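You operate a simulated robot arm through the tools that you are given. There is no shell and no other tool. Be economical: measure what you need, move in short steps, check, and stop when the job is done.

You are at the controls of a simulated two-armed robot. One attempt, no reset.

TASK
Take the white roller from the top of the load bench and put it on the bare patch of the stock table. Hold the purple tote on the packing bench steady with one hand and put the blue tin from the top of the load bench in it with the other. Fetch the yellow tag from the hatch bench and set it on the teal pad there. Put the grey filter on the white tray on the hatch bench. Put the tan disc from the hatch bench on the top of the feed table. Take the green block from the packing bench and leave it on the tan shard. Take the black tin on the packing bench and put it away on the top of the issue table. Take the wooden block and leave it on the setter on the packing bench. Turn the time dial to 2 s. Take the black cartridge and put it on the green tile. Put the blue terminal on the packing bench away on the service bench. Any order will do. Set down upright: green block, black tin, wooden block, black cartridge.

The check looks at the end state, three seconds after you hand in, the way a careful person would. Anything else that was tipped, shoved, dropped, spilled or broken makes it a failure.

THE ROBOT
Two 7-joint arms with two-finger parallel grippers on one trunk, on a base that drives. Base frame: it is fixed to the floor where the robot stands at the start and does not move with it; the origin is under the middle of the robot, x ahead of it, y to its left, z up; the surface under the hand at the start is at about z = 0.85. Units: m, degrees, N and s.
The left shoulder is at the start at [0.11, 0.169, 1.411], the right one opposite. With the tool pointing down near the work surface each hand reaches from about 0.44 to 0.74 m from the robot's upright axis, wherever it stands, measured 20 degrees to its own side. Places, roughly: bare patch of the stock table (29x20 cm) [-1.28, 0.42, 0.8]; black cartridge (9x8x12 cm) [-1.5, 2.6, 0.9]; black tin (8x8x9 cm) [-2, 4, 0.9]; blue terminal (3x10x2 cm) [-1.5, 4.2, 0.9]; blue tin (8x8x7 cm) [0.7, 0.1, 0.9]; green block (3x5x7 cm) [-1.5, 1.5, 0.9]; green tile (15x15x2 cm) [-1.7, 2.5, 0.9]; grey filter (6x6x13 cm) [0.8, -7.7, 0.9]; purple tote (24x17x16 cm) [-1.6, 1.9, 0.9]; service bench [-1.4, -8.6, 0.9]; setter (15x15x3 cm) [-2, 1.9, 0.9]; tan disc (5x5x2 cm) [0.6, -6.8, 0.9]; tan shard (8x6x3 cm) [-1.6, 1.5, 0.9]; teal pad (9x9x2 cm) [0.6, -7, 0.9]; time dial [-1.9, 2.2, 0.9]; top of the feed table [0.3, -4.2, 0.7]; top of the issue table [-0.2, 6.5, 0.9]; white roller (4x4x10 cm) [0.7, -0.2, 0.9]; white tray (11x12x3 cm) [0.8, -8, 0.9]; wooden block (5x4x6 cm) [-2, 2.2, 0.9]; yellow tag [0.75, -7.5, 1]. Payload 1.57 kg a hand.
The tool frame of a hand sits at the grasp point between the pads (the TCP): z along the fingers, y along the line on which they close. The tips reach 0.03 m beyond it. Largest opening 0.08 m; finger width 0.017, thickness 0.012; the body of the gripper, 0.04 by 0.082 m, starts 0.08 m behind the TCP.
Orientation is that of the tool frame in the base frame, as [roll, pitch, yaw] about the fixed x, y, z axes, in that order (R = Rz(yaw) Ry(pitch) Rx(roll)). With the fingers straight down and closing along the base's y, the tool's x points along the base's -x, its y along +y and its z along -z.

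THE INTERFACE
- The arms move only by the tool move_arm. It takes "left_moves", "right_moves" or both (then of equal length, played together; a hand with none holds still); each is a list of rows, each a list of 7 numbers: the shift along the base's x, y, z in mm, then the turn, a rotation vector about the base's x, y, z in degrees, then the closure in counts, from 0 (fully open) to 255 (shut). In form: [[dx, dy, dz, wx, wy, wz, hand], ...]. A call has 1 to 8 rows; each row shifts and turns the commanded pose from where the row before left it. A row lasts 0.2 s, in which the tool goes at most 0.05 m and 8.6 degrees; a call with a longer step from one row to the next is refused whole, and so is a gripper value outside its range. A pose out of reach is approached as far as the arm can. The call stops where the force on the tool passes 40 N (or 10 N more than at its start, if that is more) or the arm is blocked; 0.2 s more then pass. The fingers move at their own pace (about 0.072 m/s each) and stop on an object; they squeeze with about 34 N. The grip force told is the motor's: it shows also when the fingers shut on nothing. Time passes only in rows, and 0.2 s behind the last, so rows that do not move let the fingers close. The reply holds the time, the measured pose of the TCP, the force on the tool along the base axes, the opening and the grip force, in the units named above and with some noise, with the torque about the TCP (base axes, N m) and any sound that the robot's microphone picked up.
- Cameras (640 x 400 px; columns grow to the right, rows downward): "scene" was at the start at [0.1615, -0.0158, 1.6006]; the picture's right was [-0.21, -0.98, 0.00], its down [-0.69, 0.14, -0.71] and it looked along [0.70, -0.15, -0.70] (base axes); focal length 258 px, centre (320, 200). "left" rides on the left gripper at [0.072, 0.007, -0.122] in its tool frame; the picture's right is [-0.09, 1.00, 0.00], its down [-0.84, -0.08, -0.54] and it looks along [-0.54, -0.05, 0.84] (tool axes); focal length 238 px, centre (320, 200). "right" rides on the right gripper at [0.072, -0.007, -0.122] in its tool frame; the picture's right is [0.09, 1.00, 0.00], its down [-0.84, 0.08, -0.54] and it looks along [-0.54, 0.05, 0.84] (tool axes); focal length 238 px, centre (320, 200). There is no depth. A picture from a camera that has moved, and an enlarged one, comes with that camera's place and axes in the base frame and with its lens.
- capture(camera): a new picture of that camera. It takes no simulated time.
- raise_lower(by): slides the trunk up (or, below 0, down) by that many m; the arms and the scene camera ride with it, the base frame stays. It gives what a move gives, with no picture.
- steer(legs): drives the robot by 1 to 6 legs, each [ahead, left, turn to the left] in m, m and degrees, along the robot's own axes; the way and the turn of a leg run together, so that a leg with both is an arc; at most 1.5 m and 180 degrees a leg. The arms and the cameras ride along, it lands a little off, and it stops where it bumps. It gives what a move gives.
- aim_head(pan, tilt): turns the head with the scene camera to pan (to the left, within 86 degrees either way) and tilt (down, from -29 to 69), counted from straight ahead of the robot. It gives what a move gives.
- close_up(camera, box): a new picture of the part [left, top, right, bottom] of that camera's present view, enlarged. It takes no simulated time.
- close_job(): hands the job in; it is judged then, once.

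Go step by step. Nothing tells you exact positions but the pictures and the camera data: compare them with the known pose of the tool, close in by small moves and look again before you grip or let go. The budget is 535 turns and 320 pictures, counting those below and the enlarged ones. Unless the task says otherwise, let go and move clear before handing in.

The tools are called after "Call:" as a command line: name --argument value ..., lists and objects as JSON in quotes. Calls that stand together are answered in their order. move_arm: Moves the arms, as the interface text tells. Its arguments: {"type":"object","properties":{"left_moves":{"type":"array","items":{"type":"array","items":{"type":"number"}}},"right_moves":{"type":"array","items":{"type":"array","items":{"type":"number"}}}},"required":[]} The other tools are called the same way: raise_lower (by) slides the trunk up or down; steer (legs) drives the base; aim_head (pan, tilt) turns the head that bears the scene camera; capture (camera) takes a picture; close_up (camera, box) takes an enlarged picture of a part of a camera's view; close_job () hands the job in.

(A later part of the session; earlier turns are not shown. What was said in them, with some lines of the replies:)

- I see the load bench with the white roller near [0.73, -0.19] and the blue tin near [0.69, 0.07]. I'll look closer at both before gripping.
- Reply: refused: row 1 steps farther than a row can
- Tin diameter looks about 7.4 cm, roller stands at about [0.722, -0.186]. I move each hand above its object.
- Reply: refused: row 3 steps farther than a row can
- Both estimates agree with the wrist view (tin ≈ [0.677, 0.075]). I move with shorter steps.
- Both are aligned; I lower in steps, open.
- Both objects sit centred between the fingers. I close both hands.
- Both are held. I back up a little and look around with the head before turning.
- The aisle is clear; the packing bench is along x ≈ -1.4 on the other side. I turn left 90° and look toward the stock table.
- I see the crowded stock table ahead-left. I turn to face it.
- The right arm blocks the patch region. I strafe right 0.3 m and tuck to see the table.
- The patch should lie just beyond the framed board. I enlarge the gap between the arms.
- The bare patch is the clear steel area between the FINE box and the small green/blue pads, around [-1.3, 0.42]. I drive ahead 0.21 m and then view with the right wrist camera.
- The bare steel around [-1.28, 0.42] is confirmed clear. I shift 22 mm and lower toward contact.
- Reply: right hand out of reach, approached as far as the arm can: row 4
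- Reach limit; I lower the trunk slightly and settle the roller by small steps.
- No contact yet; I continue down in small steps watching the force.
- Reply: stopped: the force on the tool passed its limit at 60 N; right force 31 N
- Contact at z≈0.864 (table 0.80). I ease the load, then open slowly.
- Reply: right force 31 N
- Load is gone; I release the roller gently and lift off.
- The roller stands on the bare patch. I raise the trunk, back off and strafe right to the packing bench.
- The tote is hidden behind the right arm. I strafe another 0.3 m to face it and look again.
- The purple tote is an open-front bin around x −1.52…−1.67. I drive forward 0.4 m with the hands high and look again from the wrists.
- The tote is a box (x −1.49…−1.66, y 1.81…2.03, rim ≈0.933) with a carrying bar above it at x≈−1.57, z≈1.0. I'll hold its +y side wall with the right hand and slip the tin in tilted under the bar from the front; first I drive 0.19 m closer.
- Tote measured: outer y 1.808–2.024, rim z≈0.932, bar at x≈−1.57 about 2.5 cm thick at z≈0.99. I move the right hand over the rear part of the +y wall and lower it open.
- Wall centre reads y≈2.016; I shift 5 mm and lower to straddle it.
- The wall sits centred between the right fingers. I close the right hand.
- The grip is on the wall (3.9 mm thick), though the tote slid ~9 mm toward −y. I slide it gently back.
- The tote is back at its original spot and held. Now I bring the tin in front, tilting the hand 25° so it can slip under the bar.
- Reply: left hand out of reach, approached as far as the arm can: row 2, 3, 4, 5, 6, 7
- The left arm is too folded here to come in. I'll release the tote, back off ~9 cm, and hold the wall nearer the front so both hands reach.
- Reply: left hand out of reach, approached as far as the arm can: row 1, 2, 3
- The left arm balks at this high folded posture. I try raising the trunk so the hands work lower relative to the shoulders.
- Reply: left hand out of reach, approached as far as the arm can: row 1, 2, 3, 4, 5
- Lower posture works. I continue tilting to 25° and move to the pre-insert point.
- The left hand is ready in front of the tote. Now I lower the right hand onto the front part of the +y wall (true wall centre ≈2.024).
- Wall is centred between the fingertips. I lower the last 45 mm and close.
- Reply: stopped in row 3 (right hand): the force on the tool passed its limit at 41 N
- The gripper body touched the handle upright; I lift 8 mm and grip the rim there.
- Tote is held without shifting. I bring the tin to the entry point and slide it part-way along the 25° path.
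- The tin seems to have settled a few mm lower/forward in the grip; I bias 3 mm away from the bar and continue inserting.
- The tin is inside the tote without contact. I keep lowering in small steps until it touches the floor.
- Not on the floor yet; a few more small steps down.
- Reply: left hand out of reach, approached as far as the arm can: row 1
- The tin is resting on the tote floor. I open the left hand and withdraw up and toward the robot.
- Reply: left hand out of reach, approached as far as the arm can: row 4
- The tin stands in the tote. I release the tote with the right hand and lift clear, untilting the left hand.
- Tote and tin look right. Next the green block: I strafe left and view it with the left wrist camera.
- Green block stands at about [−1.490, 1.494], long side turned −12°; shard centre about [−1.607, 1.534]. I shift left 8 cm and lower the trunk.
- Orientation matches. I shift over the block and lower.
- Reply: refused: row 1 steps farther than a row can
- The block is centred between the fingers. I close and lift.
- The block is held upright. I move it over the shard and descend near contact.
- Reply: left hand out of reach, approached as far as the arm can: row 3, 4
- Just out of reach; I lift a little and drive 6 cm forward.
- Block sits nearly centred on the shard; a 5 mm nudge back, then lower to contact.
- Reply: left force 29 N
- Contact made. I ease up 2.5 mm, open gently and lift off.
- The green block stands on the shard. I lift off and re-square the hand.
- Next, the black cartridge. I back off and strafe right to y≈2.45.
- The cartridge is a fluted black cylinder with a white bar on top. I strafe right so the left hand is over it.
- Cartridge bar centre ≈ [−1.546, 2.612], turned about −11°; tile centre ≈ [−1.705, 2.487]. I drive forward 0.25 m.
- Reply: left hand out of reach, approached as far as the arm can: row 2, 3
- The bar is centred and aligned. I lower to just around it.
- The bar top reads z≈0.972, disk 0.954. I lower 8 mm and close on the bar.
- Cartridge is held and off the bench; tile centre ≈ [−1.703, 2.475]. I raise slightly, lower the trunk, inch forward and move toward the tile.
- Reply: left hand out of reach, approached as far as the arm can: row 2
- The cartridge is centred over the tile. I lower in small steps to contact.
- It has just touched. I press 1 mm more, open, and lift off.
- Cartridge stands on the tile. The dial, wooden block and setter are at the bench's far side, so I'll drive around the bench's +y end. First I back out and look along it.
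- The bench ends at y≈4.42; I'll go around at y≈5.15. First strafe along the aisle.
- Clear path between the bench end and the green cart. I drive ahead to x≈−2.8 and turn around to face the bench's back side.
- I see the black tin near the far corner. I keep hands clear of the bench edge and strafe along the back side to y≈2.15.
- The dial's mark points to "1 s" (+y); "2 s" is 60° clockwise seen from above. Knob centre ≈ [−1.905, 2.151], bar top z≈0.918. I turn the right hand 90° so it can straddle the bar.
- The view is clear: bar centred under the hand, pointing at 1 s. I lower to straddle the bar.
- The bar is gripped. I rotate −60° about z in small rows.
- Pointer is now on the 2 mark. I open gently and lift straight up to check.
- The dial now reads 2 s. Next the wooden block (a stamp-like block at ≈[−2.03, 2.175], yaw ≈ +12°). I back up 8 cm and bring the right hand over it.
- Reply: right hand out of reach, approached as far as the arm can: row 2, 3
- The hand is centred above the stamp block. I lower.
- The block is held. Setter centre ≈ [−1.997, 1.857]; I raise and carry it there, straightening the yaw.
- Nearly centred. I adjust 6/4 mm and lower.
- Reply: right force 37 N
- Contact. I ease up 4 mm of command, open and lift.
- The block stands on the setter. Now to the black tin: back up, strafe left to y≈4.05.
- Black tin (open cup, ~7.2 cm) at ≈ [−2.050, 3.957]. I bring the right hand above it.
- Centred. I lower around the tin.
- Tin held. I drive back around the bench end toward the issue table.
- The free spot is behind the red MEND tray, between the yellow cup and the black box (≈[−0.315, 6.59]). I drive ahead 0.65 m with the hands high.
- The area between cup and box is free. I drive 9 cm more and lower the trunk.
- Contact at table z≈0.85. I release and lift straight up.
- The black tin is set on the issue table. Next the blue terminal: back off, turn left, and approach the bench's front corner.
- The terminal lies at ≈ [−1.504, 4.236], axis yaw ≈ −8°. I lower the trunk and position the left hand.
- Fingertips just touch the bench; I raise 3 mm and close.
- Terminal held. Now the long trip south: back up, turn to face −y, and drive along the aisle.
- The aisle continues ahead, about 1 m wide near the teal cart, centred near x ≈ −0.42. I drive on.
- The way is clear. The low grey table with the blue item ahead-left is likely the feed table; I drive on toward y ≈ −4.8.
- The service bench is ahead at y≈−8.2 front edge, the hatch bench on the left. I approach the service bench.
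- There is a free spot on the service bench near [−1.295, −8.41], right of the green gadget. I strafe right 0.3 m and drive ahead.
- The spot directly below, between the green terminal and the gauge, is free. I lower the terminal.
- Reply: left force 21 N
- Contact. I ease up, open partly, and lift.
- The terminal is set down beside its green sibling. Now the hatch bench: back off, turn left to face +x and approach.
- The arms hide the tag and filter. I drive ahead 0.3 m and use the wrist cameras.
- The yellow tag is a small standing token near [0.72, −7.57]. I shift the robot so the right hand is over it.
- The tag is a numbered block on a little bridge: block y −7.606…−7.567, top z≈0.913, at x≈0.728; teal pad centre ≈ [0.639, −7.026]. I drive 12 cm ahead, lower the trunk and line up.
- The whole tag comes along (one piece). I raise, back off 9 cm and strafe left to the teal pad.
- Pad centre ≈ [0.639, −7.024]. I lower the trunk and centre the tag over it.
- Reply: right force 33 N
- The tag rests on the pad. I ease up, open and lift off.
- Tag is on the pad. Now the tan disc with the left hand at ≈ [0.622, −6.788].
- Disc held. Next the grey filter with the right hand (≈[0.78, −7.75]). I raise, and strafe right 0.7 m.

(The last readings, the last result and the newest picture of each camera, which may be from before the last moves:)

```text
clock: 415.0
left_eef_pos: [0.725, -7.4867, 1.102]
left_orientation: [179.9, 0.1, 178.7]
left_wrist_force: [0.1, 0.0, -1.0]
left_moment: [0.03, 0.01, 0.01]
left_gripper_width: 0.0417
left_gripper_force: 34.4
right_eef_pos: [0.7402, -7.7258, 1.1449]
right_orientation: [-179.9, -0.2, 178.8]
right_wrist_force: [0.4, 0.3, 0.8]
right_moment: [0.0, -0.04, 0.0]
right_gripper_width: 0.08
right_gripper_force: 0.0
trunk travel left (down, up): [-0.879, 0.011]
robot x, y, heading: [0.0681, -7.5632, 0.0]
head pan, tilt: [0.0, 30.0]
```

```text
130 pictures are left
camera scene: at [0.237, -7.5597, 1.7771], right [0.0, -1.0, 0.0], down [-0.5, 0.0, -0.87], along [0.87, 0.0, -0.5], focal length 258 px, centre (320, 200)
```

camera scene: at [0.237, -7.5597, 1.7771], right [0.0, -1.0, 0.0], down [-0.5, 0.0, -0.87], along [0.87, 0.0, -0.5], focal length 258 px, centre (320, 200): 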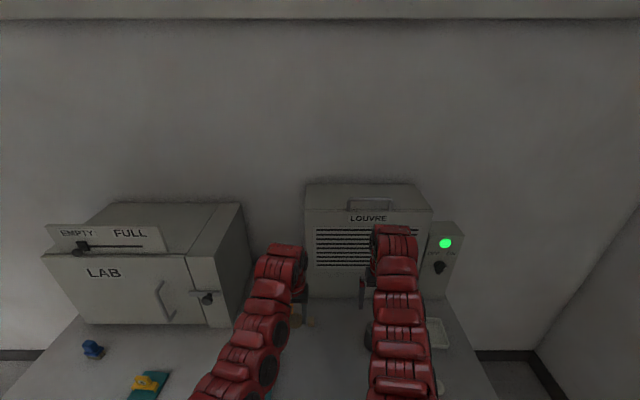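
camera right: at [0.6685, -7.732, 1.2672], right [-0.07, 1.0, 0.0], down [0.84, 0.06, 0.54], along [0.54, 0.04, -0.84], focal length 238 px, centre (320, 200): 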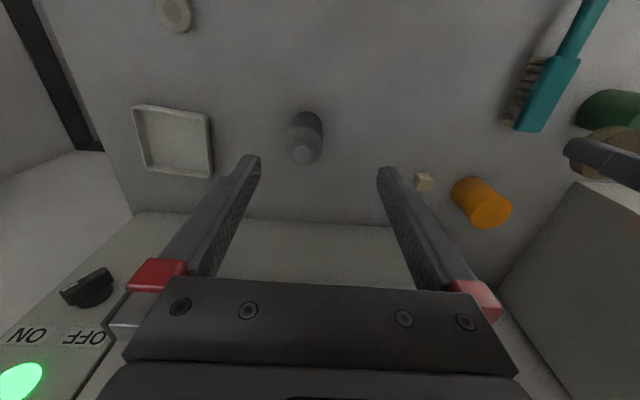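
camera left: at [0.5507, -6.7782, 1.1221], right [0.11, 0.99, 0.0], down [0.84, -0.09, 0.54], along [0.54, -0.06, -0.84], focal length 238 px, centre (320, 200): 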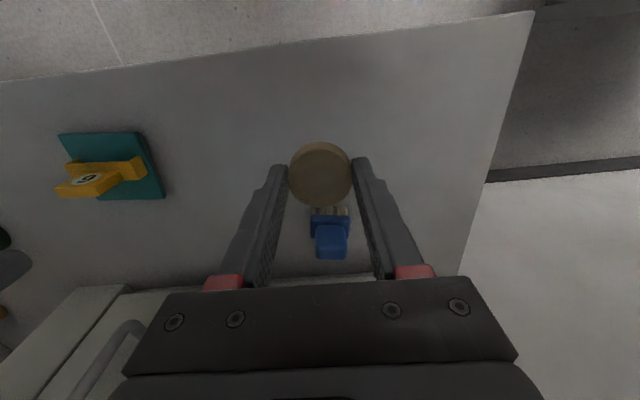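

Call:
close_up --camera "right" --box '[270, 95, 350, 175]'

Call:
close_up --camera "right" --box '[110, 80, 240, 190]'

```text
5.00 times, centred on (310, 135) of right
camera zoom: at [0.6685, -7.732, 1.2672], right [-0.07, 1.0, 0.0], down [0.84, 0.06, 0.54], along [0.54, 0.04, -0.84], focal length 1192 px, centre (370, 525)
```

zoom: 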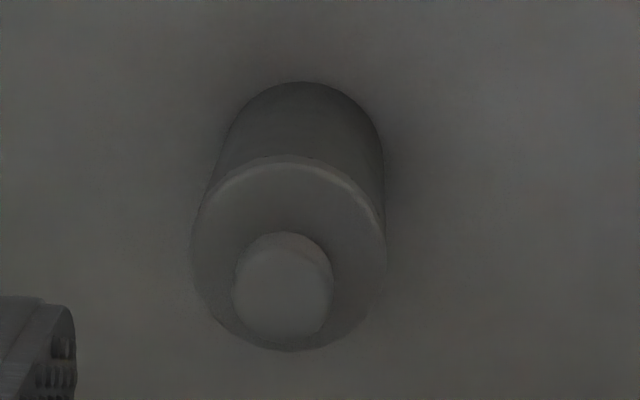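

```text
3.64 times, centred on (175, 135) of right
camera zoom: at [0.6685, -7.732, 1.2672], right [-0.07, 1.0, 0.0], down [0.84, 0.06, 0.54], along [0.54, 0.04, -0.84], focal length 867 px, centre (847, 436)
```

zoom: 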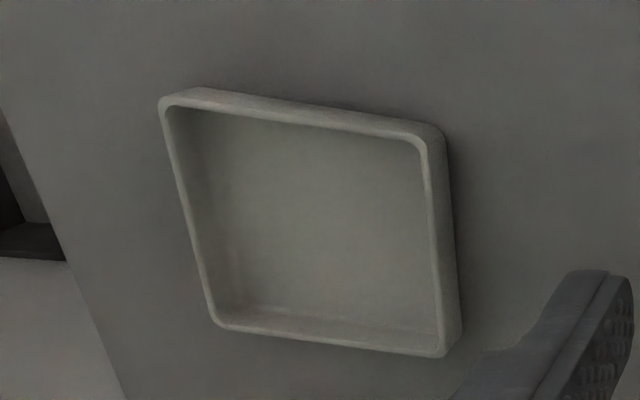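

Filter axis ≈ [0.785, −7.746] (body ~5.5 cm, shoulder z≈0.95); tray centre ≈ [0.823, −7.966]. I drive 7 cm ahead, lower the trunk a bit and align.

Call:
steer --legs '[[0.07, 0, 0]]'

Call:
move_arm --right_moves '[[-12, -10, 0, 0, 0, 0, 0], [-13, -10, 0, 0, 0, 0, 0], [0, 0, 0, 0, 0, 0, 0]]'

Call:
raise_lower --by -0.07

Call:
capture --camera "right"

```text
clock: 416.0
left_eef_pos: [0.7902, -7.4872, 1.1038]
left_orientation: [179.9, 0.3, 178.6]
left_wrist_force: [0.1, 0.1, 0.0]
left_moment: [0.0, -0.05, 0.02]
left_gripper_width: 0.0422
left_gripper_force: 33.6
right_eef_pos: [0.8065, -7.726, 1.1474]
right_orientation: [180.0, -0.1, 179.0]
right_wrist_force: [-0.3, 0.2, 0.2]
right_moment: [0.0, 0.01, 0.0]
right_gripper_width: 0.0795
right_gripper_force: 0.2
trunk travel left (down, up): [-0.879, 0.011]
robot x, y, heading: [0.1395, -7.5596, 0.1]
head pan, tilt: [0.0, 30.0]
```

```text
clock: 416.8
left_eef_pos: [0.7962, -7.4875, 1.0986]
left_orientation: [180.0, -0.1, 178.5]
left_wrist_force: [0.7, 0.5, 0.0]
left_moment: [-0.01, -0.01, 0.0]
left_gripper_width: 0.0418
left_gripper_force: 34.2
right_eef_pos: [0.7885, -7.7459, 1.1427]
right_orientation: [180.0, -0.5, 178.9]
right_wrist_force: [0.0, -0.3, -0.6]
right_moment: [-0.02, 0.03, -0.01]
right_gripper_width: 0.0798
right_gripper_force: 0.1
trunk travel left (down, up): [-0.879, 0.011]
robot x, y, heading: [0.1348, -7.5612, -0.1]
head pan, tilt: [0.0, 30.0]
```

```text
clock: 417.9
left_eef_pos: [0.794, -7.4866, 1.0305]
left_orientation: [179.9, 0.0, 178.5]
left_wrist_force: [0.4, -0.6, -0.3]
left_moment: [0.06, 0.0, 0.01]
left_gripper_width: 0.042
left_gripper_force: 34.4
right_eef_pos: [0.7869, -7.7452, 1.0736]
right_orientation: [-180.0, -0.4, 178.8]
right_wrist_force: [0.7, -0.3, 0.2]
right_moment: [0.05, 0.04, 0.02]
right_gripper_width: 0.0801
right_gripper_force: 0.1
trunk travel left (down, up): [-0.809, 0.081]
robot x, y, heading: [0.1378, -7.5585, 0.1]
head pan, tilt: [0.0, 30.0]
```

```text
127 pictures are left
camera right: at [0.7141, -7.7517, 1.1963], right [-0.07, 1.0, 0.0], down [0.84, 0.06, 0.54], along [0.54, 0.04, -0.84], focal length 238 px, centre (320, 200)
```

right: 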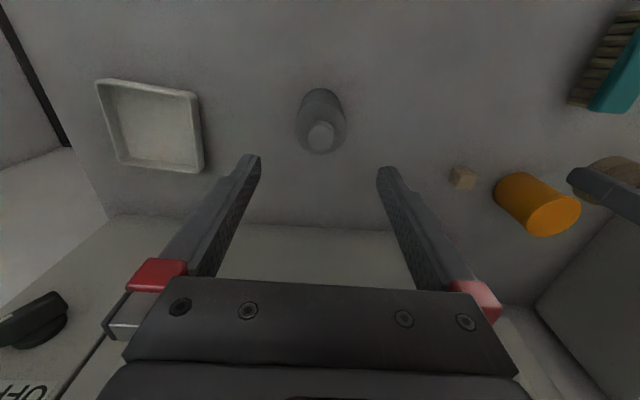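

Aligned. I lower around the filter body (TCP z≈0.915, keeping clear of the cap).

Call:
move_arm --right_moves '[[-3, 0, -45, 0, 0, 0, 0], [0, 0, -45, 0, 0, 0, 0], [0, 0, -45, 0, 0, 0, 0], [0, 0, -22, 0, 0, 0, 0], [0, 0, 0, 0, 0, 0, 0]]'

Call:
capture --camera "right"

```text
clock: 419.1
left_eef_pos: [0.7932, -7.4869, 1.0317]
left_orientation: [180.0, 0.0, 178.6]
left_wrist_force: [0.6, -0.5, -1.1]
left_moment: [-0.02, -0.02, 0.01]
left_gripper_width: 0.0417
left_gripper_force: 33.8
right_eef_pos: [0.7813, -7.7455, 0.9157]
right_orientation: [180.0, -0.3, 178.8]
right_wrist_force: [0.4, -0.1, -0.4]
right_moment: [-0.01, -0.03, 0.0]
right_gripper_width: 0.0798
right_gripper_force: 0.0
trunk travel left (down, up): [-0.809, 0.081]
robot x, y, heading: [0.1373, -7.5616, -0.2]
head pan, tilt: [0.0, 30.0]
```

```text
126 pictures are left
camera right: at [0.7105, -7.7515, 1.0387], right [-0.07, 1.0, 0.0], down [0.84, 0.06, 0.54], along [0.54, 0.04, -0.84], focal length 238 px, centre (320, 200)
```

right: 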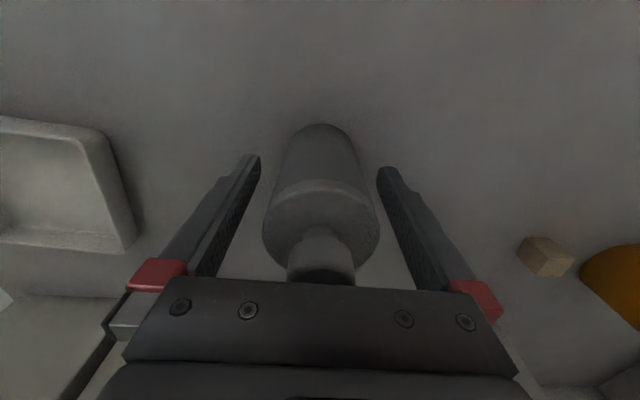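

Call:
move_arm --right_moves '[[0, 0, 0, 0, 0, 0, 60], [0, 0, 0, 0, 0, 0, 110], [0, 0, 0, 0, 0, 0, 255], [0, 0, 0, 0, 0, 0, 255], [0, 0, 0, 0, 0, 0, 255], [0, 0, 35, 0, 0, 0, 255], [0, 0, 35, 0, 0, 0, 255], [0, 0, 0, 0, 0, 0, 255]]'

Call:
capture --camera "right"

```text
clock: 420.9
left_eef_pos: [0.7945, -7.4867, 1.0302]
left_orientation: [179.9, 0.0, 178.5]
left_wrist_force: [-0.5, -0.5, -1.2]
left_moment: [0.0, 0.01, 0.0]
left_gripper_width: 0.042
left_gripper_force: 33.9
right_eef_pos: [0.7834, -7.7466, 0.9873]
right_orientation: [180.0, -0.4, 178.9]
right_wrist_force: [-0.1, 0.2, -1.4]
right_moment: [0.01, 0.03, -0.01]
right_gripper_width: 0.053
right_gripper_force: 33.6
trunk travel left (down, up): [-0.809, 0.081]
robot x, y, heading: [0.1367, -7.5642, -0.0]
head pan, tilt: [0.0, 30.0]
```

```text
125 pictures are left
camera right: at [0.7115, -7.7521, 1.1095], right [-0.07, 1.0, 0.0], down [0.84, 0.06, 0.54], along [0.53, 0.04, -0.84], focal length 238 px, centre (320, 200)
```

right: 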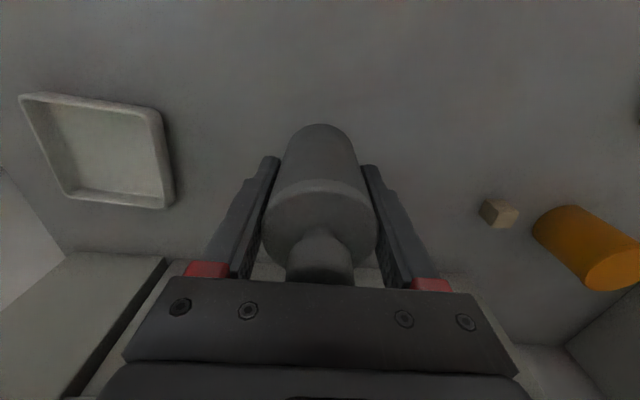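

Filter held. I move the robot 22 cm right and 4 cm ahead so it is above the tray.

Call:
steer --legs '[[0.04, -0.22, 0]]'

Call:
capture --camera "right"

Call:
capture --camera "left"

```text
clock: 422.6
left_eef_pos: [0.8341, -7.7069, 1.0307]
left_orientation: [-180.0, 0.0, 178.6]
left_wrist_force: [-0.5, -0.9, -0.9]
left_moment: [-0.02, 0.01, 0.03]
left_gripper_width: 0.0418
left_gripper_force: 33.5
right_eef_pos: [0.8238, -7.9663, 0.987]
right_orientation: [180.0, -0.3, 178.9]
right_wrist_force: [-0.3, -0.1, -1.5]
right_moment: [0.03, -0.01, -0.02]
right_gripper_width: 0.0533
right_gripper_force: 34.2
trunk travel left (down, up): [-0.809, 0.081]
robot x, y, heading: [0.1751, -7.781, -0.0]
head pan, tilt: [0.0, 30.0]
```

```text
124 pictures are left
camera right: at [0.7512, -7.9722, 1.1094], right [-0.07, 1.0, 0.0], down [0.84, 0.06, 0.54], along [0.53, 0.04, -0.84], focal length 238 px, centre (320, 200)
```

right: 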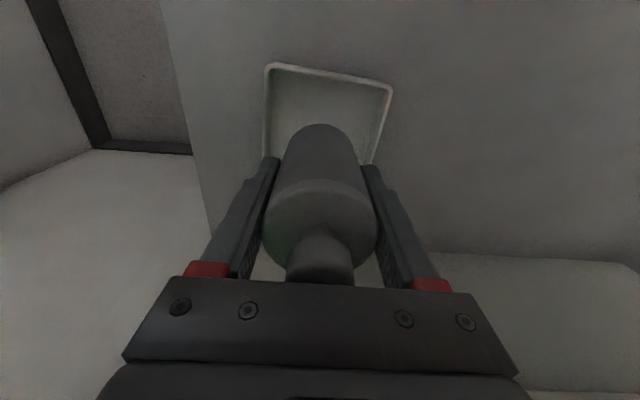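

```text
123 pictures are left
camera left: at [0.7617, -7.7001, 1.1518], right [0.12, 0.99, 0.0], down [0.83, -0.1, 0.54], along [0.54, -0.06, -0.84], focal length 238 px, centre (320, 200)
```

left: 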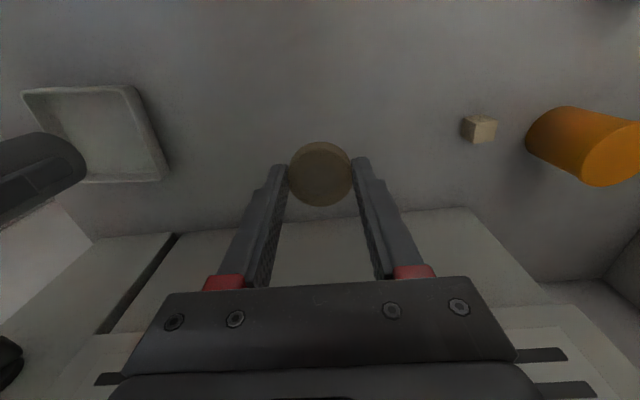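

Centred over the tray. I lower to contact.

Call:
move_arm --right_moves '[[0, 0, -30, 0, 0, 0, 255], [0, 0, -25, 0, 0, 0, 255], [0, 0, -5, 0, 0, 0, 255], [0, 0, 0, 0, 0, 0, 255]]'

Call:
move_arm --right_moves '[[0, 0, -3, 0, 0, 0, 255], [0, 0, 0, 0, 0, 0, 255]]'

Call:
move_arm --right_moves '[[0, 0, -3, 0, 0, 0, 255], [0, 0, 0, 0, 0, 0, 255]]'

```text
clock: 423.6
left_eef_pos: [0.8346, -7.7074, 1.0303]
left_orientation: [-180.0, -0.1, 178.6]
left_wrist_force: [-0.3, 0.1, -1.1]
left_moment: [-0.01, 0.01, -0.06]
left_gripper_width: 0.0417
left_gripper_force: 33.6
right_eef_pos: [0.8226, -7.9672, 0.9273]
right_orientation: [180.0, -0.4, 178.9]
right_wrist_force: [0.1, -0.2, -0.4]
right_moment: [0.02, -0.06, 0.0]
right_gripper_width: 0.0533
right_gripper_force: 34.1
trunk travel left (down, up): [-0.809, 0.081]
robot x, y, heading: [0.1753, -7.7815, -0.2]
head pan, tilt: [0.0, 30.0]
```

```text
clock: 424.2
left_eef_pos: [0.8341, -7.7084, 1.0302]
left_orientation: [179.8, 0.1, 178.6]
left_wrist_force: [0.4, 0.0, -0.7]
left_moment: [-0.04, 0.01, 0.04]
left_gripper_width: 0.0415
left_gripper_force: 33.7
right_eef_pos: [0.8225, -7.9669, 0.9235]
right_orientation: [-179.9, -0.4, 178.9]
right_wrist_force: [0.4, 0.4, -0.4]
right_moment: [0.01, -0.01, 0.02]
right_gripper_width: 0.0531
right_gripper_force: 34.2
trunk travel left (down, up): [-0.809, 0.081]
robot x, y, heading: [0.1734, -7.7845, -0.0]
head pan, tilt: [0.0, 30.0]
```

```text
clock: 424.8
left_eef_pos: [0.8335, -7.7075, 1.0317]
left_orientation: [179.9, 0.0, 178.5]
left_wrist_force: [0.3, 0.0, 0.0]
left_moment: [-0.01, -0.02, 0.0]
left_gripper_width: 0.0417
left_gripper_force: 34.2
right_eef_pos: [0.8229, -7.9668, 0.9204]
right_orientation: [-179.9, -0.4, 178.9]
right_wrist_force: [0.0, 0.5, 2.1]
right_moment: [0.01, 0.02, 0.01]
right_gripper_width: 0.0531
right_gripper_force: 33.9
trunk travel left (down, up): [-0.809, 0.081]
robot x, y, heading: [0.1743, -7.783, -0.1]
head pan, tilt: [0.0, 30.0]
```

Just touching. One more mm, then open and lift.

Call:
move_arm --right_moves '[[0, 0, -1, 0, 0, 0, 255], [0, 0, 0, 0, 0, 0, 255], [0, 0, 0, 0, 0, 0, 70], [0, 0, 0, 0, 0, 0, 40], [0, 0, 0, 0, 0, 0, 20], [0, 0, 0, 0, 0, 0, 20]]'

Call:
capture --camera "right"

Call:
move_arm --right_moves '[[0, 0, 40, 0, 0, 0, 20], [0, 0, 45, 0, 0, 0, 20], [0, 0, 45, 0, 0, 0, 0], [0, 0, 40, 0, 0, 0, 0]]'

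Call:
capture --camera "right"

```text
clock: 426.2
left_eef_pos: [0.8332, -7.7082, 1.0302]
left_orientation: [180.0, 0.0, 178.6]
left_wrist_force: [-0.7, 0.3, -0.8]
left_moment: [0.02, -0.03, -0.01]
left_gripper_width: 0.0419
left_gripper_force: 34.2
right_eef_pos: [0.8226, -7.9667, 0.92]
right_orientation: [-180.0, -0.4, 179.0]
right_wrist_force: [-0.5, -0.4, -0.1]
right_moment: [-0.02, -0.01, -0.04]
right_gripper_width: 0.0739
right_gripper_force: 0.0
trunk travel left (down, up): [-0.809, 0.081]
robot x, y, heading: [0.174, -7.7825, -0.1]
head pan, tilt: [0.0, 30.0]
```

```text
122 pictures are left
camera right: at [0.7509, -7.9727, 1.0424], right [-0.07, 1.0, 0.0], down [0.84, 0.06, 0.54], along [0.54, 0.04, -0.84], focal length 238 px, centre (320, 200)
```

right: 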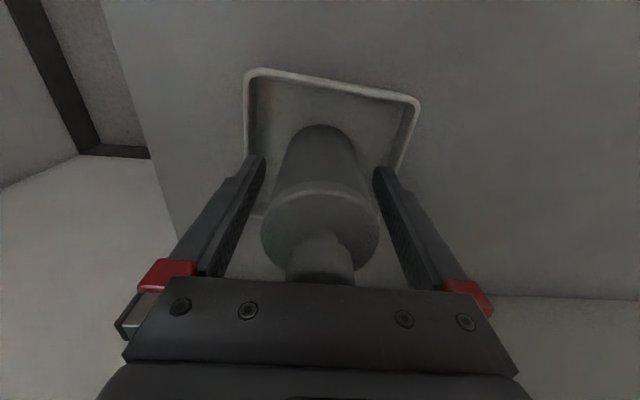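

```text
clock: 427.2
left_eef_pos: [0.8344, -7.7075, 1.0307]
left_orientation: [179.9, -0.1, 178.6]
left_wrist_force: [0.2, -0.5, -0.3]
left_moment: [0.02, 0.02, 0.02]
left_gripper_width: 0.0417
left_gripper_force: 34.5
right_eef_pos: [0.8217, -7.9655, 1.0907]
right_orientation: [180.0, -0.4, 178.9]
right_wrist_force: [0.6, -0.5, 0.1]
right_moment: [0.05, 0.01, 0.0]
right_gripper_width: 0.0801
right_gripper_force: 0.1
trunk travel left (down, up): [-0.809, 0.081]
robot x, y, heading: [0.1754, -7.7782, -0.1]
head pan, tilt: [0.0, 30.0]
```

```text
121 pictures are left
camera right: at [0.7504, -7.9708, 1.2127], right [-0.07, 1.0, 0.0], down [0.84, 0.06, 0.54], along [0.53, 0.04, -0.84], focal length 238 px, centre (320, 200)
```

right: 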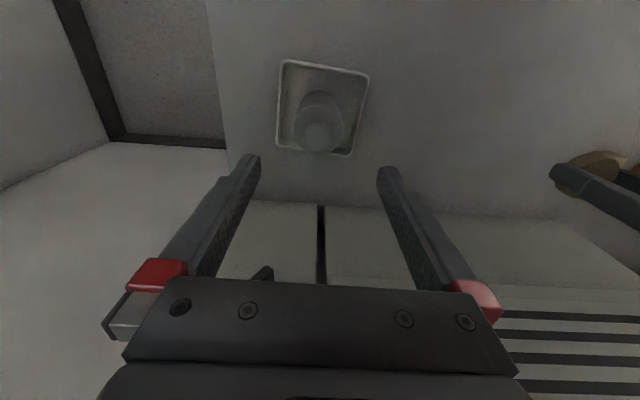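

The filter stands in the tray. Now the tan disc to the feed table: back off and strafe left (north) to y≈−4.3.

Call:
raise_lower --by 0.07

Call:
steer --legs '[[-0.93, 0, 0], [0, 1.2, 0], [0, 1.2, 0], [0, 1.1, 0]]'

Call:
capture --camera "scene"

```text
clock: 428.3
left_eef_pos: [0.8329, -7.7086, 1.1013]
left_orientation: [179.9, 0.0, 178.6]
left_wrist_force: [0.9, -0.1, 0.0]
left_moment: [-0.02, 0.01, 0.03]
left_gripper_width: 0.0417
left_gripper_force: 34.4
right_eef_pos: [0.8231, -7.9657, 1.1594]
right_orientation: [179.9, -0.4, 178.9]
right_wrist_force: [0.5, 0.1, -0.1]
right_moment: [0.02, 0.0, -0.02]
right_gripper_width: 0.08
right_gripper_force: 0.1
trunk travel left (down, up): [-0.879, 0.011]
robot x, y, heading: [0.1774, -7.7856, 0.2]
head pan, tilt: [0.0, 30.0]
```

```text
clock: 449.7
left_eef_pos: [-0.0353, -4.2262, 1.1002]
left_orientation: [179.9, 0.0, 177.3]
left_wrist_force: [0.7, 0.5, -0.3]
left_moment: [0.0, 0.0, -0.02]
left_gripper_width: 0.0415
left_gripper_force: 33.7
right_eef_pos: [-0.0518, -4.4832, 1.1597]
right_orientation: [-180.0, -0.3, 177.7]
right_wrist_force: [0.5, 0.0, -0.7]
right_moment: [0.02, 0.02, 0.0]
right_gripper_width: 0.0803
right_gripper_force: 0.1
trunk travel left (down, up): [-0.879, 0.011]
robot x, y, heading: [-0.6966, -4.2858, -1.5]
head pan, tilt: [0.0, 30.0]
```

```text
120 pictures are left
camera scene: at [-0.522, -4.2868, 1.7768], right [-0.02, -1.0, 0.0], down [-0.5, 0.01, -0.87], along [0.87, -0.02, -0.5], focal length 258 px, centre (320, 200)
```

scene: 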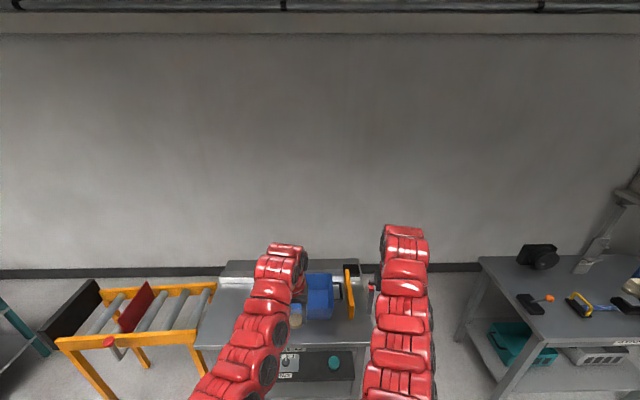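

Call:
close_up --camera "scene" --box '[190, 240, 400, 390]'

```text
2.67 times, centred on (295, 315) of scene
camera zoom: at [-0.522, -4.2868, 1.7768], right [-0.02, -1.0, 0.0], down [-0.5, 0.01, -0.87], along [0.87, -0.02, -0.5], focal length 689 px, centre (387, -107)
```

zoom: 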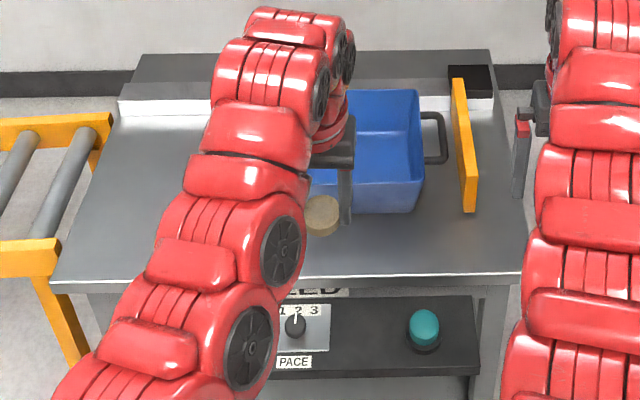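

The free area of the feed table top is left of the blue box, around [0.24, −4.0] (table z≈0.7). First I pull the right hand back and outward so it stays off the table.

Call:
move_arm --right_moves '[[-20, -35, 0, 0, 0, 0, 255], [-20, -35, 0, 0, 0, 0, 255], [-20, -35, 0, 0, 0, 0, 255], [-20, -35, -10, 0, 0, 0, 255], [-20, -35, -10, 0, 0, 0, 255], [-20, -35, -10, 0, 0, 0, 255], [-20, -20, -10, 0, 0, 0, 255], [0, 0, 0, 0, 0, 0, 255]]'

```text
clock: 451.5
left_eef_pos: [-0.0329, -4.2252, 1.1004]
left_orientation: [180.0, 0.0, 177.3]
left_wrist_force: [0.1, 0.8, -0.3]
left_moment: [-0.02, 0.0, 0.0]
left_gripper_width: 0.0413
left_gripper_force: 33.6
right_eef_pos: [-0.1481, -4.676, 1.0733]
right_orientation: [-180.0, -0.5, 177.6]
right_wrist_force: [-0.3, 0.3, -0.5]
right_moment: [-0.02, 0.0, 0.03]
right_gripper_width: 0.0
right_gripper_force: 21.7
right hand out of reach, approached as far as the arm can: row 1, 2, 3, 4
trunk travel left (down, up): [-0.879, 0.011]
robot x, y, heading: [-0.6939, -4.2825, -1.3]
head pan, tilt: [0.0, 30.0]
```

Call:
move_arm --right_moves '[[-25, -20, -10, 0, 0, 0, 255], [-25, -20, -10, 0, 0, 0, 255], [-25, -20, -10, 0, 0, 0, 255], [0, 0, 0, 0, 0, 0, 255]]'

Call:
steer --legs '[[0.0, 0.24, 1.4], [0.26, 0, 0]]'

Call:
aim_head --pan 0 --tilt 50

Call:
capture --camera "scene"

Call:
capture --camera "left"

```text
clock: 452.5
left_eef_pos: [-0.0345, -4.2246, 1.1008]
left_orientation: [179.9, 0.0, 177.3]
left_wrist_force: [0.5, -1.1, -0.7]
left_moment: [-0.02, -0.01, -0.02]
left_gripper_width: 0.0413
left_gripper_force: 33.8
right_eef_pos: [-0.2232, -4.7363, 1.0458]
right_orientation: [-180.0, -0.4, 177.7]
right_wrist_force: [0.0, 0.1, 0.2]
right_moment: [-0.01, 0.01, 0.0]
right_gripper_width: 0.0
right_gripper_force: 20.7
trunk travel left (down, up): [-0.879, 0.011]
robot x, y, heading: [-0.6962, -4.2854, -1.3]
head pan, tilt: [0.0, 30.0]
```

```text
clock: 455.7
left_eef_pos: [0.2259, -3.9671, 1.101]
left_orientation: [179.9, -0.1, 178.9]
left_wrist_force: [-0.5, -0.4, -0.2]
left_moment: [0.03, -0.01, -0.02]
left_gripper_width: 0.0414
left_gripper_force: 33.9
right_eef_pos: [0.0494, -4.4831, 1.0471]
right_orientation: [180.0, -0.3, 179.1]
right_wrist_force: [0.3, -0.1, 0.5]
right_moment: [0.02, -0.06, 0.01]
right_gripper_width: 0.0
right_gripper_force: 21.2
trunk travel left (down, up): [-0.879, 0.011]
robot x, y, heading: [-0.4293, -4.0427, 0.3]
head pan, tilt: [0.0, 30.0]
```

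```text
clock: 456.6
left_eef_pos: [0.2266, -3.9665, 1.101]
left_orientation: [179.9, 0.0, 178.8]
left_wrist_force: [1.2, 0.3, -0.2]
left_moment: [0.0, 0.02, 0.0]
left_gripper_width: 0.0411
left_gripper_force: 33.5
right_eef_pos: [0.0516, -4.4823, 1.0453]
right_orientation: [179.9, -0.4, 179.0]
right_wrist_force: [0.0, -1.5, -0.6]
right_moment: [0.0, 0.01, 0.03]
right_gripper_width: 0.0001
right_gripper_force: 21.4
trunk travel left (down, up): [-0.879, 0.011]
robot x, y, heading: [-0.431, -4.0437, 0.1]
head pan, tilt: [0.0, 50.0]
```

```text
118 pictures are left
camera scene: at [-0.2719, -4.0416, 1.7473], right [0.0, -1.0, 0.0], down [-0.77, 0.0, -0.64], along [0.64, 0.0, -0.77], focal length 258 px, centre (320, 200)
```

scene: 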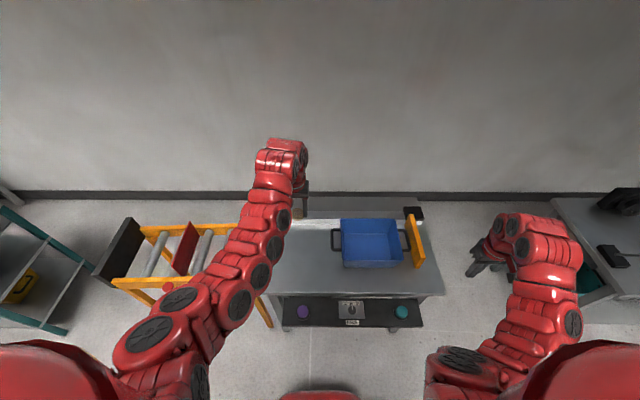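

```text
117 pictures are left
camera left: at [0.1546, -3.9604, 1.2217], right [0.11, 0.99, 0.0], down [0.84, -0.1, 0.54], along [0.54, -0.06, -0.84], focal length 238 px, centre (320, 200)
```

left: 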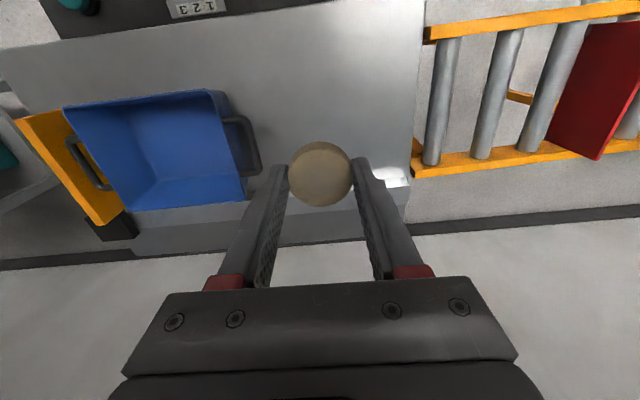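

The spot directly below the disc is clear. I pull the right hand further back and lower the trunk 0.30 m.

Call:
move_arm --right_moves '[[-30, -10, 20, 0, 0, 0, 255], [-30, -10, 20, 0, 0, 0, 255], [0, 0, 0, 0, 0, 0, 255]]'

Call:
raise_lower --by -0.2

Call:
capture --camera "scene"

Call:
capture --camera "left"

```text
clock: 457.4
left_eef_pos: [0.2273, -3.9669, 1.1017]
left_orientation: [179.9, 0.0, 178.8]
left_wrist_force: [0.3, 0.1, -0.2]
left_moment: [-0.02, 0.0, -0.02]
left_gripper_width: 0.0412
left_gripper_force: 34.0
right_eef_pos: [0.0193, -4.4934, 1.0661]
right_orientation: [-179.8, -0.3, 179.2]
right_wrist_force: [-0.3, -0.1, 0.3]
right_moment: [0.01, 0.0, 0.0]
right_gripper_width: 0.0
right_gripper_force: 21.0
right hand out of reach, approached as far as the arm can: row 2
trunk travel left (down, up): [-0.879, 0.011]
robot x, y, heading: [-0.433, -4.0443, 0.2]
head pan, tilt: [0.0, 50.0]
```

```text
clock: 459.5
left_eef_pos: [0.2267, -3.9678, 0.9015]
left_orientation: [180.0, 0.1, 178.9]
left_wrist_force: [0.1, 1.3, -1.4]
left_moment: [-0.02, 0.02, -0.01]
left_gripper_width: 0.0414
left_gripper_force: 34.3
right_eef_pos: [0.0199, -4.4934, 0.8652]
right_orientation: [-179.9, -0.2, 179.1]
right_wrist_force: [-0.1, -0.3, 0.7]
right_moment: [-0.03, 0.0, 0.0]
right_gripper_width: 0.0
right_gripper_force: 21.1
trunk travel left (down, up): [-0.679, 0.211]
robot x, y, heading: [-0.4295, -4.0443, 0.3]
head pan, tilt: [0.0, 50.0]
```

```text
116 pictures are left
camera scene: at [-0.2727, -4.0415, 1.5474], right [0.0, -1.0, 0.0], down [-0.77, 0.0, -0.64], along [0.64, 0.0, -0.77], focal length 258 px, centre (320, 200)
```

scene: 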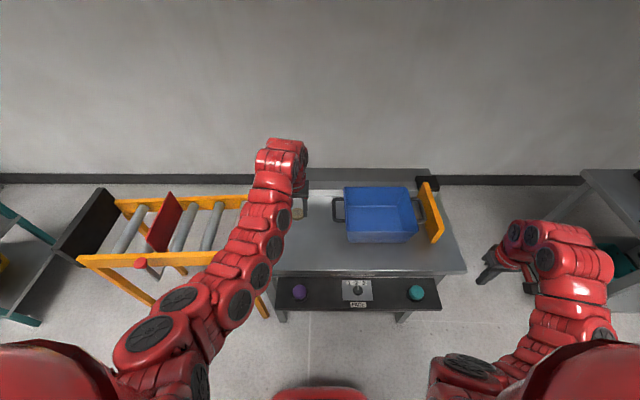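

```text
115 pictures are left
camera left: at [0.1541, -3.9604, 1.022], right [0.11, 0.99, 0.0], down [0.83, -0.1, 0.54], along [0.54, -0.06, -0.84], focal length 238 px, centre (320, 200)
```

left: 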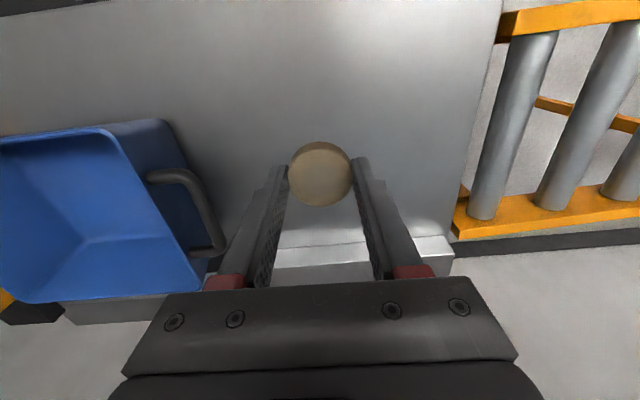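

Call:
raise_lower --by -0.05

Call:
move_arm --left_moves '[[0, 0, -40, 0, 0, 0, 255], [0, 0, -40, 0, 0, 0, 255], [0, 0, -10, 0, 0, 0, 255], [0, 0, 0, 0, 0, 0, 255]]'

Call:
capture --camera "left"

Call:
capture --camera "scene"

```text
clock: 460.5
left_eef_pos: [0.2268, -3.9677, 0.8512]
left_orientation: [179.9, 0.0, 178.8]
left_wrist_force: [0.8, 0.5, -0.7]
left_moment: [-0.02, 0.02, 0.01]
left_gripper_width: 0.0415
left_gripper_force: 34.0
right_eef_pos: [0.0207, -4.4938, 0.8162]
right_orientation: [-179.9, -0.3, 179.2]
right_wrist_force: [0.0, 0.6, 0.0]
right_moment: [0.02, -0.02, 0.04]
right_gripper_width: 0.0
right_gripper_force: 21.6
trunk travel left (down, up): [-0.629, 0.261]
robot x, y, heading: [-0.4308, -4.0462, 0.3]
head pan, tilt: [0.0, 50.0]
```

```text
clock: 461.3
left_eef_pos: [0.2285, -3.9672, 0.7699]
left_orientation: [-180.0, 1.1, 178.8]
left_wrist_force: [-11.6, 1.4, 33.8]
left_moment: [0.19, 0.78, 0.06]
left_gripper_width: 0.0414
left_gripper_force: 33.6
right_eef_pos: [0.0192, -4.4936, 0.8171]
right_orientation: [-180.0, 0.1, 179.2]
right_wrist_force: [-0.2, -0.4, 0.3]
right_moment: [-0.01, -0.02, 0.01]
right_gripper_width: 0.0
right_gripper_force: 21.2
trunk travel left (down, up): [-0.629, 0.261]
robot x, y, heading: [-0.4321, -4.0383, 0.6]
head pan, tilt: [0.0, 50.0]
stopped in row 4 (left hand): the force on the tool passed its limit at 44 N (the readings are from after the stop); the commanded pose is now the measured one
```

```text
114 pictures are left
camera left: at [0.1536, -3.9606, 0.8901], right [0.11, 0.99, 0.0], down [0.83, -0.09, 0.56], along [0.55, -0.06, -0.83], focal length 238 px, centre (320, 200)
```

left: 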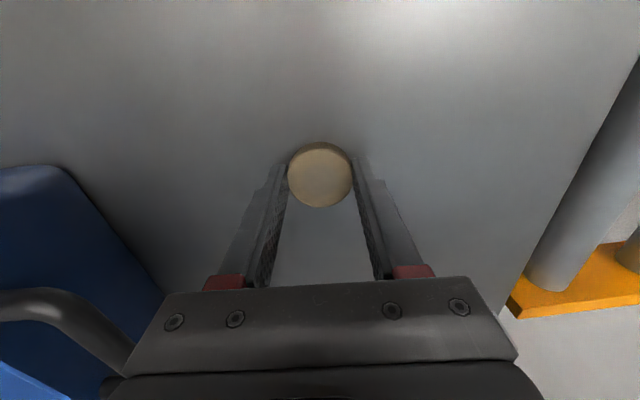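

```text
113 pictures are left
camera scene: at [-0.2782, -4.0416, 1.4986], right [0.01, -1.0, 0.0], down [-0.76, 0.0, -0.65], along [0.65, 0.0, -0.76], focal length 258 px, centre (320, 200)
```

scene: 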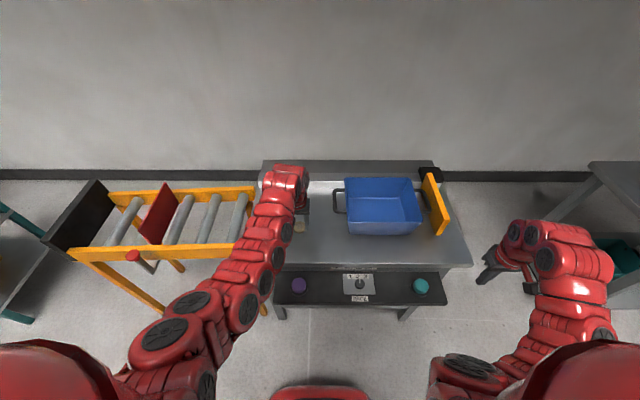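

The disc is already on the table (z≈0.73). I ease up and release.

Call:
move_arm --left_moves '[[0, 0, 3, 0, -1, 0, 255], [0, 0, 0, 0, 0, 0, 255]]'

```text
clock: 461.9
left_eef_pos: [0.2295, -3.9674, 0.7702]
left_orientation: [-180.0, 2.0, 178.8]
left_wrist_force: [-2.5, -1.0, 18.1]
left_moment: [-0.05, 0.44, 0.01]
left_gripper_width: 0.0414
left_gripper_force: 33.7
right_eef_pos: [0.0188, -4.4934, 0.8163]
right_orientation: [179.9, -0.2, 179.1]
right_wrist_force: [-0.3, -0.1, -0.1]
right_moment: [-0.03, 0.01, 0.01]
right_gripper_width: 0.0001
right_gripper_force: 21.0
trunk travel left (down, up): [-0.629, 0.261]
robot x, y, heading: [-0.4315, -4.0425, 0.1]
head pan, tilt: [0.0, 50.0]
```

Call:
move_arm --left_moves '[[0, 0, 2, 0, 2, 0, 255], [0, 0, 0, 0, 0, 0, 255]]'

```text
clock: 462.5
left_eef_pos: [0.2295, -3.9669, 0.7696]
left_orientation: [-180.0, -0.2, 178.9]
left_wrist_force: [1.6, 0.3, 8.4]
left_moment: [-0.01, -0.26, 0.0]
left_gripper_width: 0.0411
left_gripper_force: 34.4
right_eef_pos: [0.0202, -4.4933, 0.8153]
right_orientation: [-179.9, -0.3, 179.2]
right_wrist_force: [-1.2, 0.7, 0.3]
right_moment: [0.04, 0.0, 0.01]
right_gripper_width: 0.0003
right_gripper_force: 21.4
trunk travel left (down, up): [-0.629, 0.261]
robot x, y, heading: [-0.4296, -4.0401, 0.4]
head pan, tilt: [0.0, 50.0]
```

Call:
move_arm --left_moves '[[0, 0, 1, 0, 0, 0, 255], [0, 0, 0, 0, 0, 0, 110], [0, 0, 0, 0, 0, 0, 70], [0, 0, 0, 0, 0, 0, 0], [0, 0, 0, 0, 0, 0, 0]]'

Call:
move_arm --left_moves '[[0, 0, 40, 0, 0, 0, 0], [0, 0, 45, 0, 0, 0, 0], [0, 0, 45, 0, 0, 0, 0], [0, 0, 0, 0, 0, 0, 0]]'

Call:
capture --camera "left"

```text
clock: 463.7
left_eef_pos: [0.2305, -3.9685, 0.7712]
left_orientation: [180.0, -0.3, 178.8]
left_wrist_force: [-0.5, 0.3, -0.4]
left_moment: [0.0, -0.03, 0.0]
left_gripper_width: 0.0798
left_gripper_force: 0.1
right_eef_pos: [0.021, -4.4935, 0.816]
right_orientation: [-179.9, -0.1, 179.2]
right_wrist_force: [0.5, 0.2, -0.2]
right_moment: [0.01, 0.02, 0.0]
right_gripper_width: 0.0001
right_gripper_force: 20.9
trunk travel left (down, up): [-0.629, 0.261]
robot x, y, heading: [-0.429, -4.045, 0.3]
head pan, tilt: [0.0, 50.0]
```

```text
clock: 464.7
left_eef_pos: [0.2306, -3.9673, 0.9014]
left_orientation: [180.0, -0.4, 178.7]
left_wrist_force: [0.5, 0.6, 0.1]
left_moment: [-0.01, 0.02, 0.01]
left_gripper_width: 0.0801
left_gripper_force: 0.0
right_eef_pos: [0.0197, -4.4932, 0.815]
right_orientation: [-179.9, -0.3, 179.2]
right_wrist_force: [-0.1, 0.6, 0.3]
right_moment: [-0.02, 0.0, -0.02]
right_gripper_width: 0.0002
right_gripper_force: 21.4
trunk travel left (down, up): [-0.629, 0.261]
robot x, y, heading: [-0.4306, -4.0442, 0.0]
head pan, tilt: [0.0, 50.0]
```

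```text
112 pictures are left
camera left: at [0.159, -3.96, 1.0226], right [0.11, 0.99, 0.0], down [0.84, -0.09, 0.54], along [0.53, -0.06, -0.84], focal length 238 px, centre (320, 200)
```

left: 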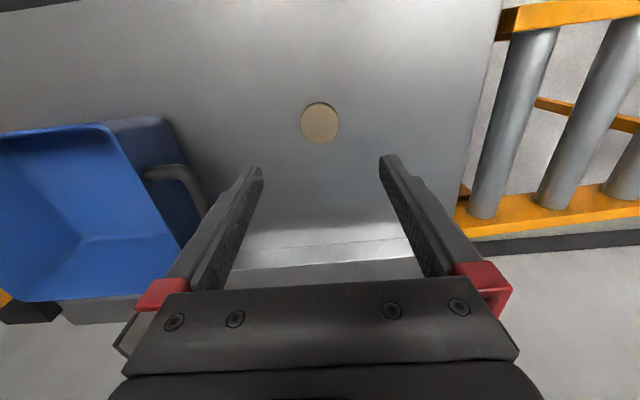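

The disc lies on the feed table; every sub-task has been checked in place. I move clear before handing in.

Call:
raise_lower --by 0.2

Call:
steer --legs '[[-0.35, 0, 0]]'

Call:
capture --camera "scene"

```text
clock: 466.9
left_eef_pos: [0.2317, -3.9661, 1.1004]
left_orientation: [-180.0, -0.3, 178.8]
left_wrist_force: [-0.6, 0.0, 0.2]
left_moment: [-0.02, 0.0, -0.01]
left_gripper_width: 0.08
left_gripper_force: 0.2
right_eef_pos: [0.0196, -4.4921, 1.0145]
right_orientation: [-179.9, -0.2, 179.1]
right_wrist_force: [-0.3, 0.5, 0.0]
right_moment: [0.0, -0.01, 0.0]
right_gripper_width: 0.0
right_gripper_force: 21.2
trunk travel left (down, up): [-0.829, 0.061]
robot x, y, heading: [-0.4337, -4.043, 0.3]
head pan, tilt: [0.0, 50.0]
```

```text
clock: 469.1
left_eef_pos: [-0.1188, -3.9706, 1.1006]
left_orientation: [-179.9, -0.3, 178.5]
left_wrist_force: [0.0, -0.4, 0.3]
left_moment: [-0.01, 0.02, 0.01]
left_gripper_width: 0.0801
left_gripper_force: 0.2
right_eef_pos: [-0.3323, -4.4968, 1.0158]
right_orientation: [-179.8, -0.3, 178.8]
right_wrist_force: [0.0, 1.2, -0.5]
right_moment: [0.01, -0.02, -0.01]
right_gripper_width: 0.0001
right_gripper_force: 21.3
trunk travel left (down, up): [-0.829, 0.061]
robot x, y, heading: [-0.78, -4.0408, -0.1]
head pan, tilt: [0.0, 50.0]
```

```text
111 pictures are left
camera scene: at [-0.6217, -4.0431, 1.6972], right [0.0, -1.0, 0.0], down [-0.77, 0.0, -0.64], along [0.64, 0.0, -0.77], focal length 258 px, centre (320, 200)
```

scene: 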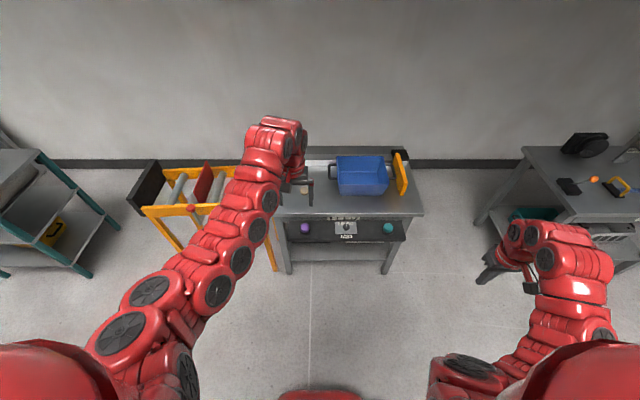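

All the tasks are done and both hands are empty and clear, so I hand in.

Call:
close_job

```text
The job is handed in.
```

I finished all eleven placements and the dial setting, and handed the job in with both hands empty and clear. Each item was checked in a wrist-camera picture after I let go of it.

While gripping the purple tote I pushed it about 1 cm sideways. I slid it back, and it looked to be in its original spot.
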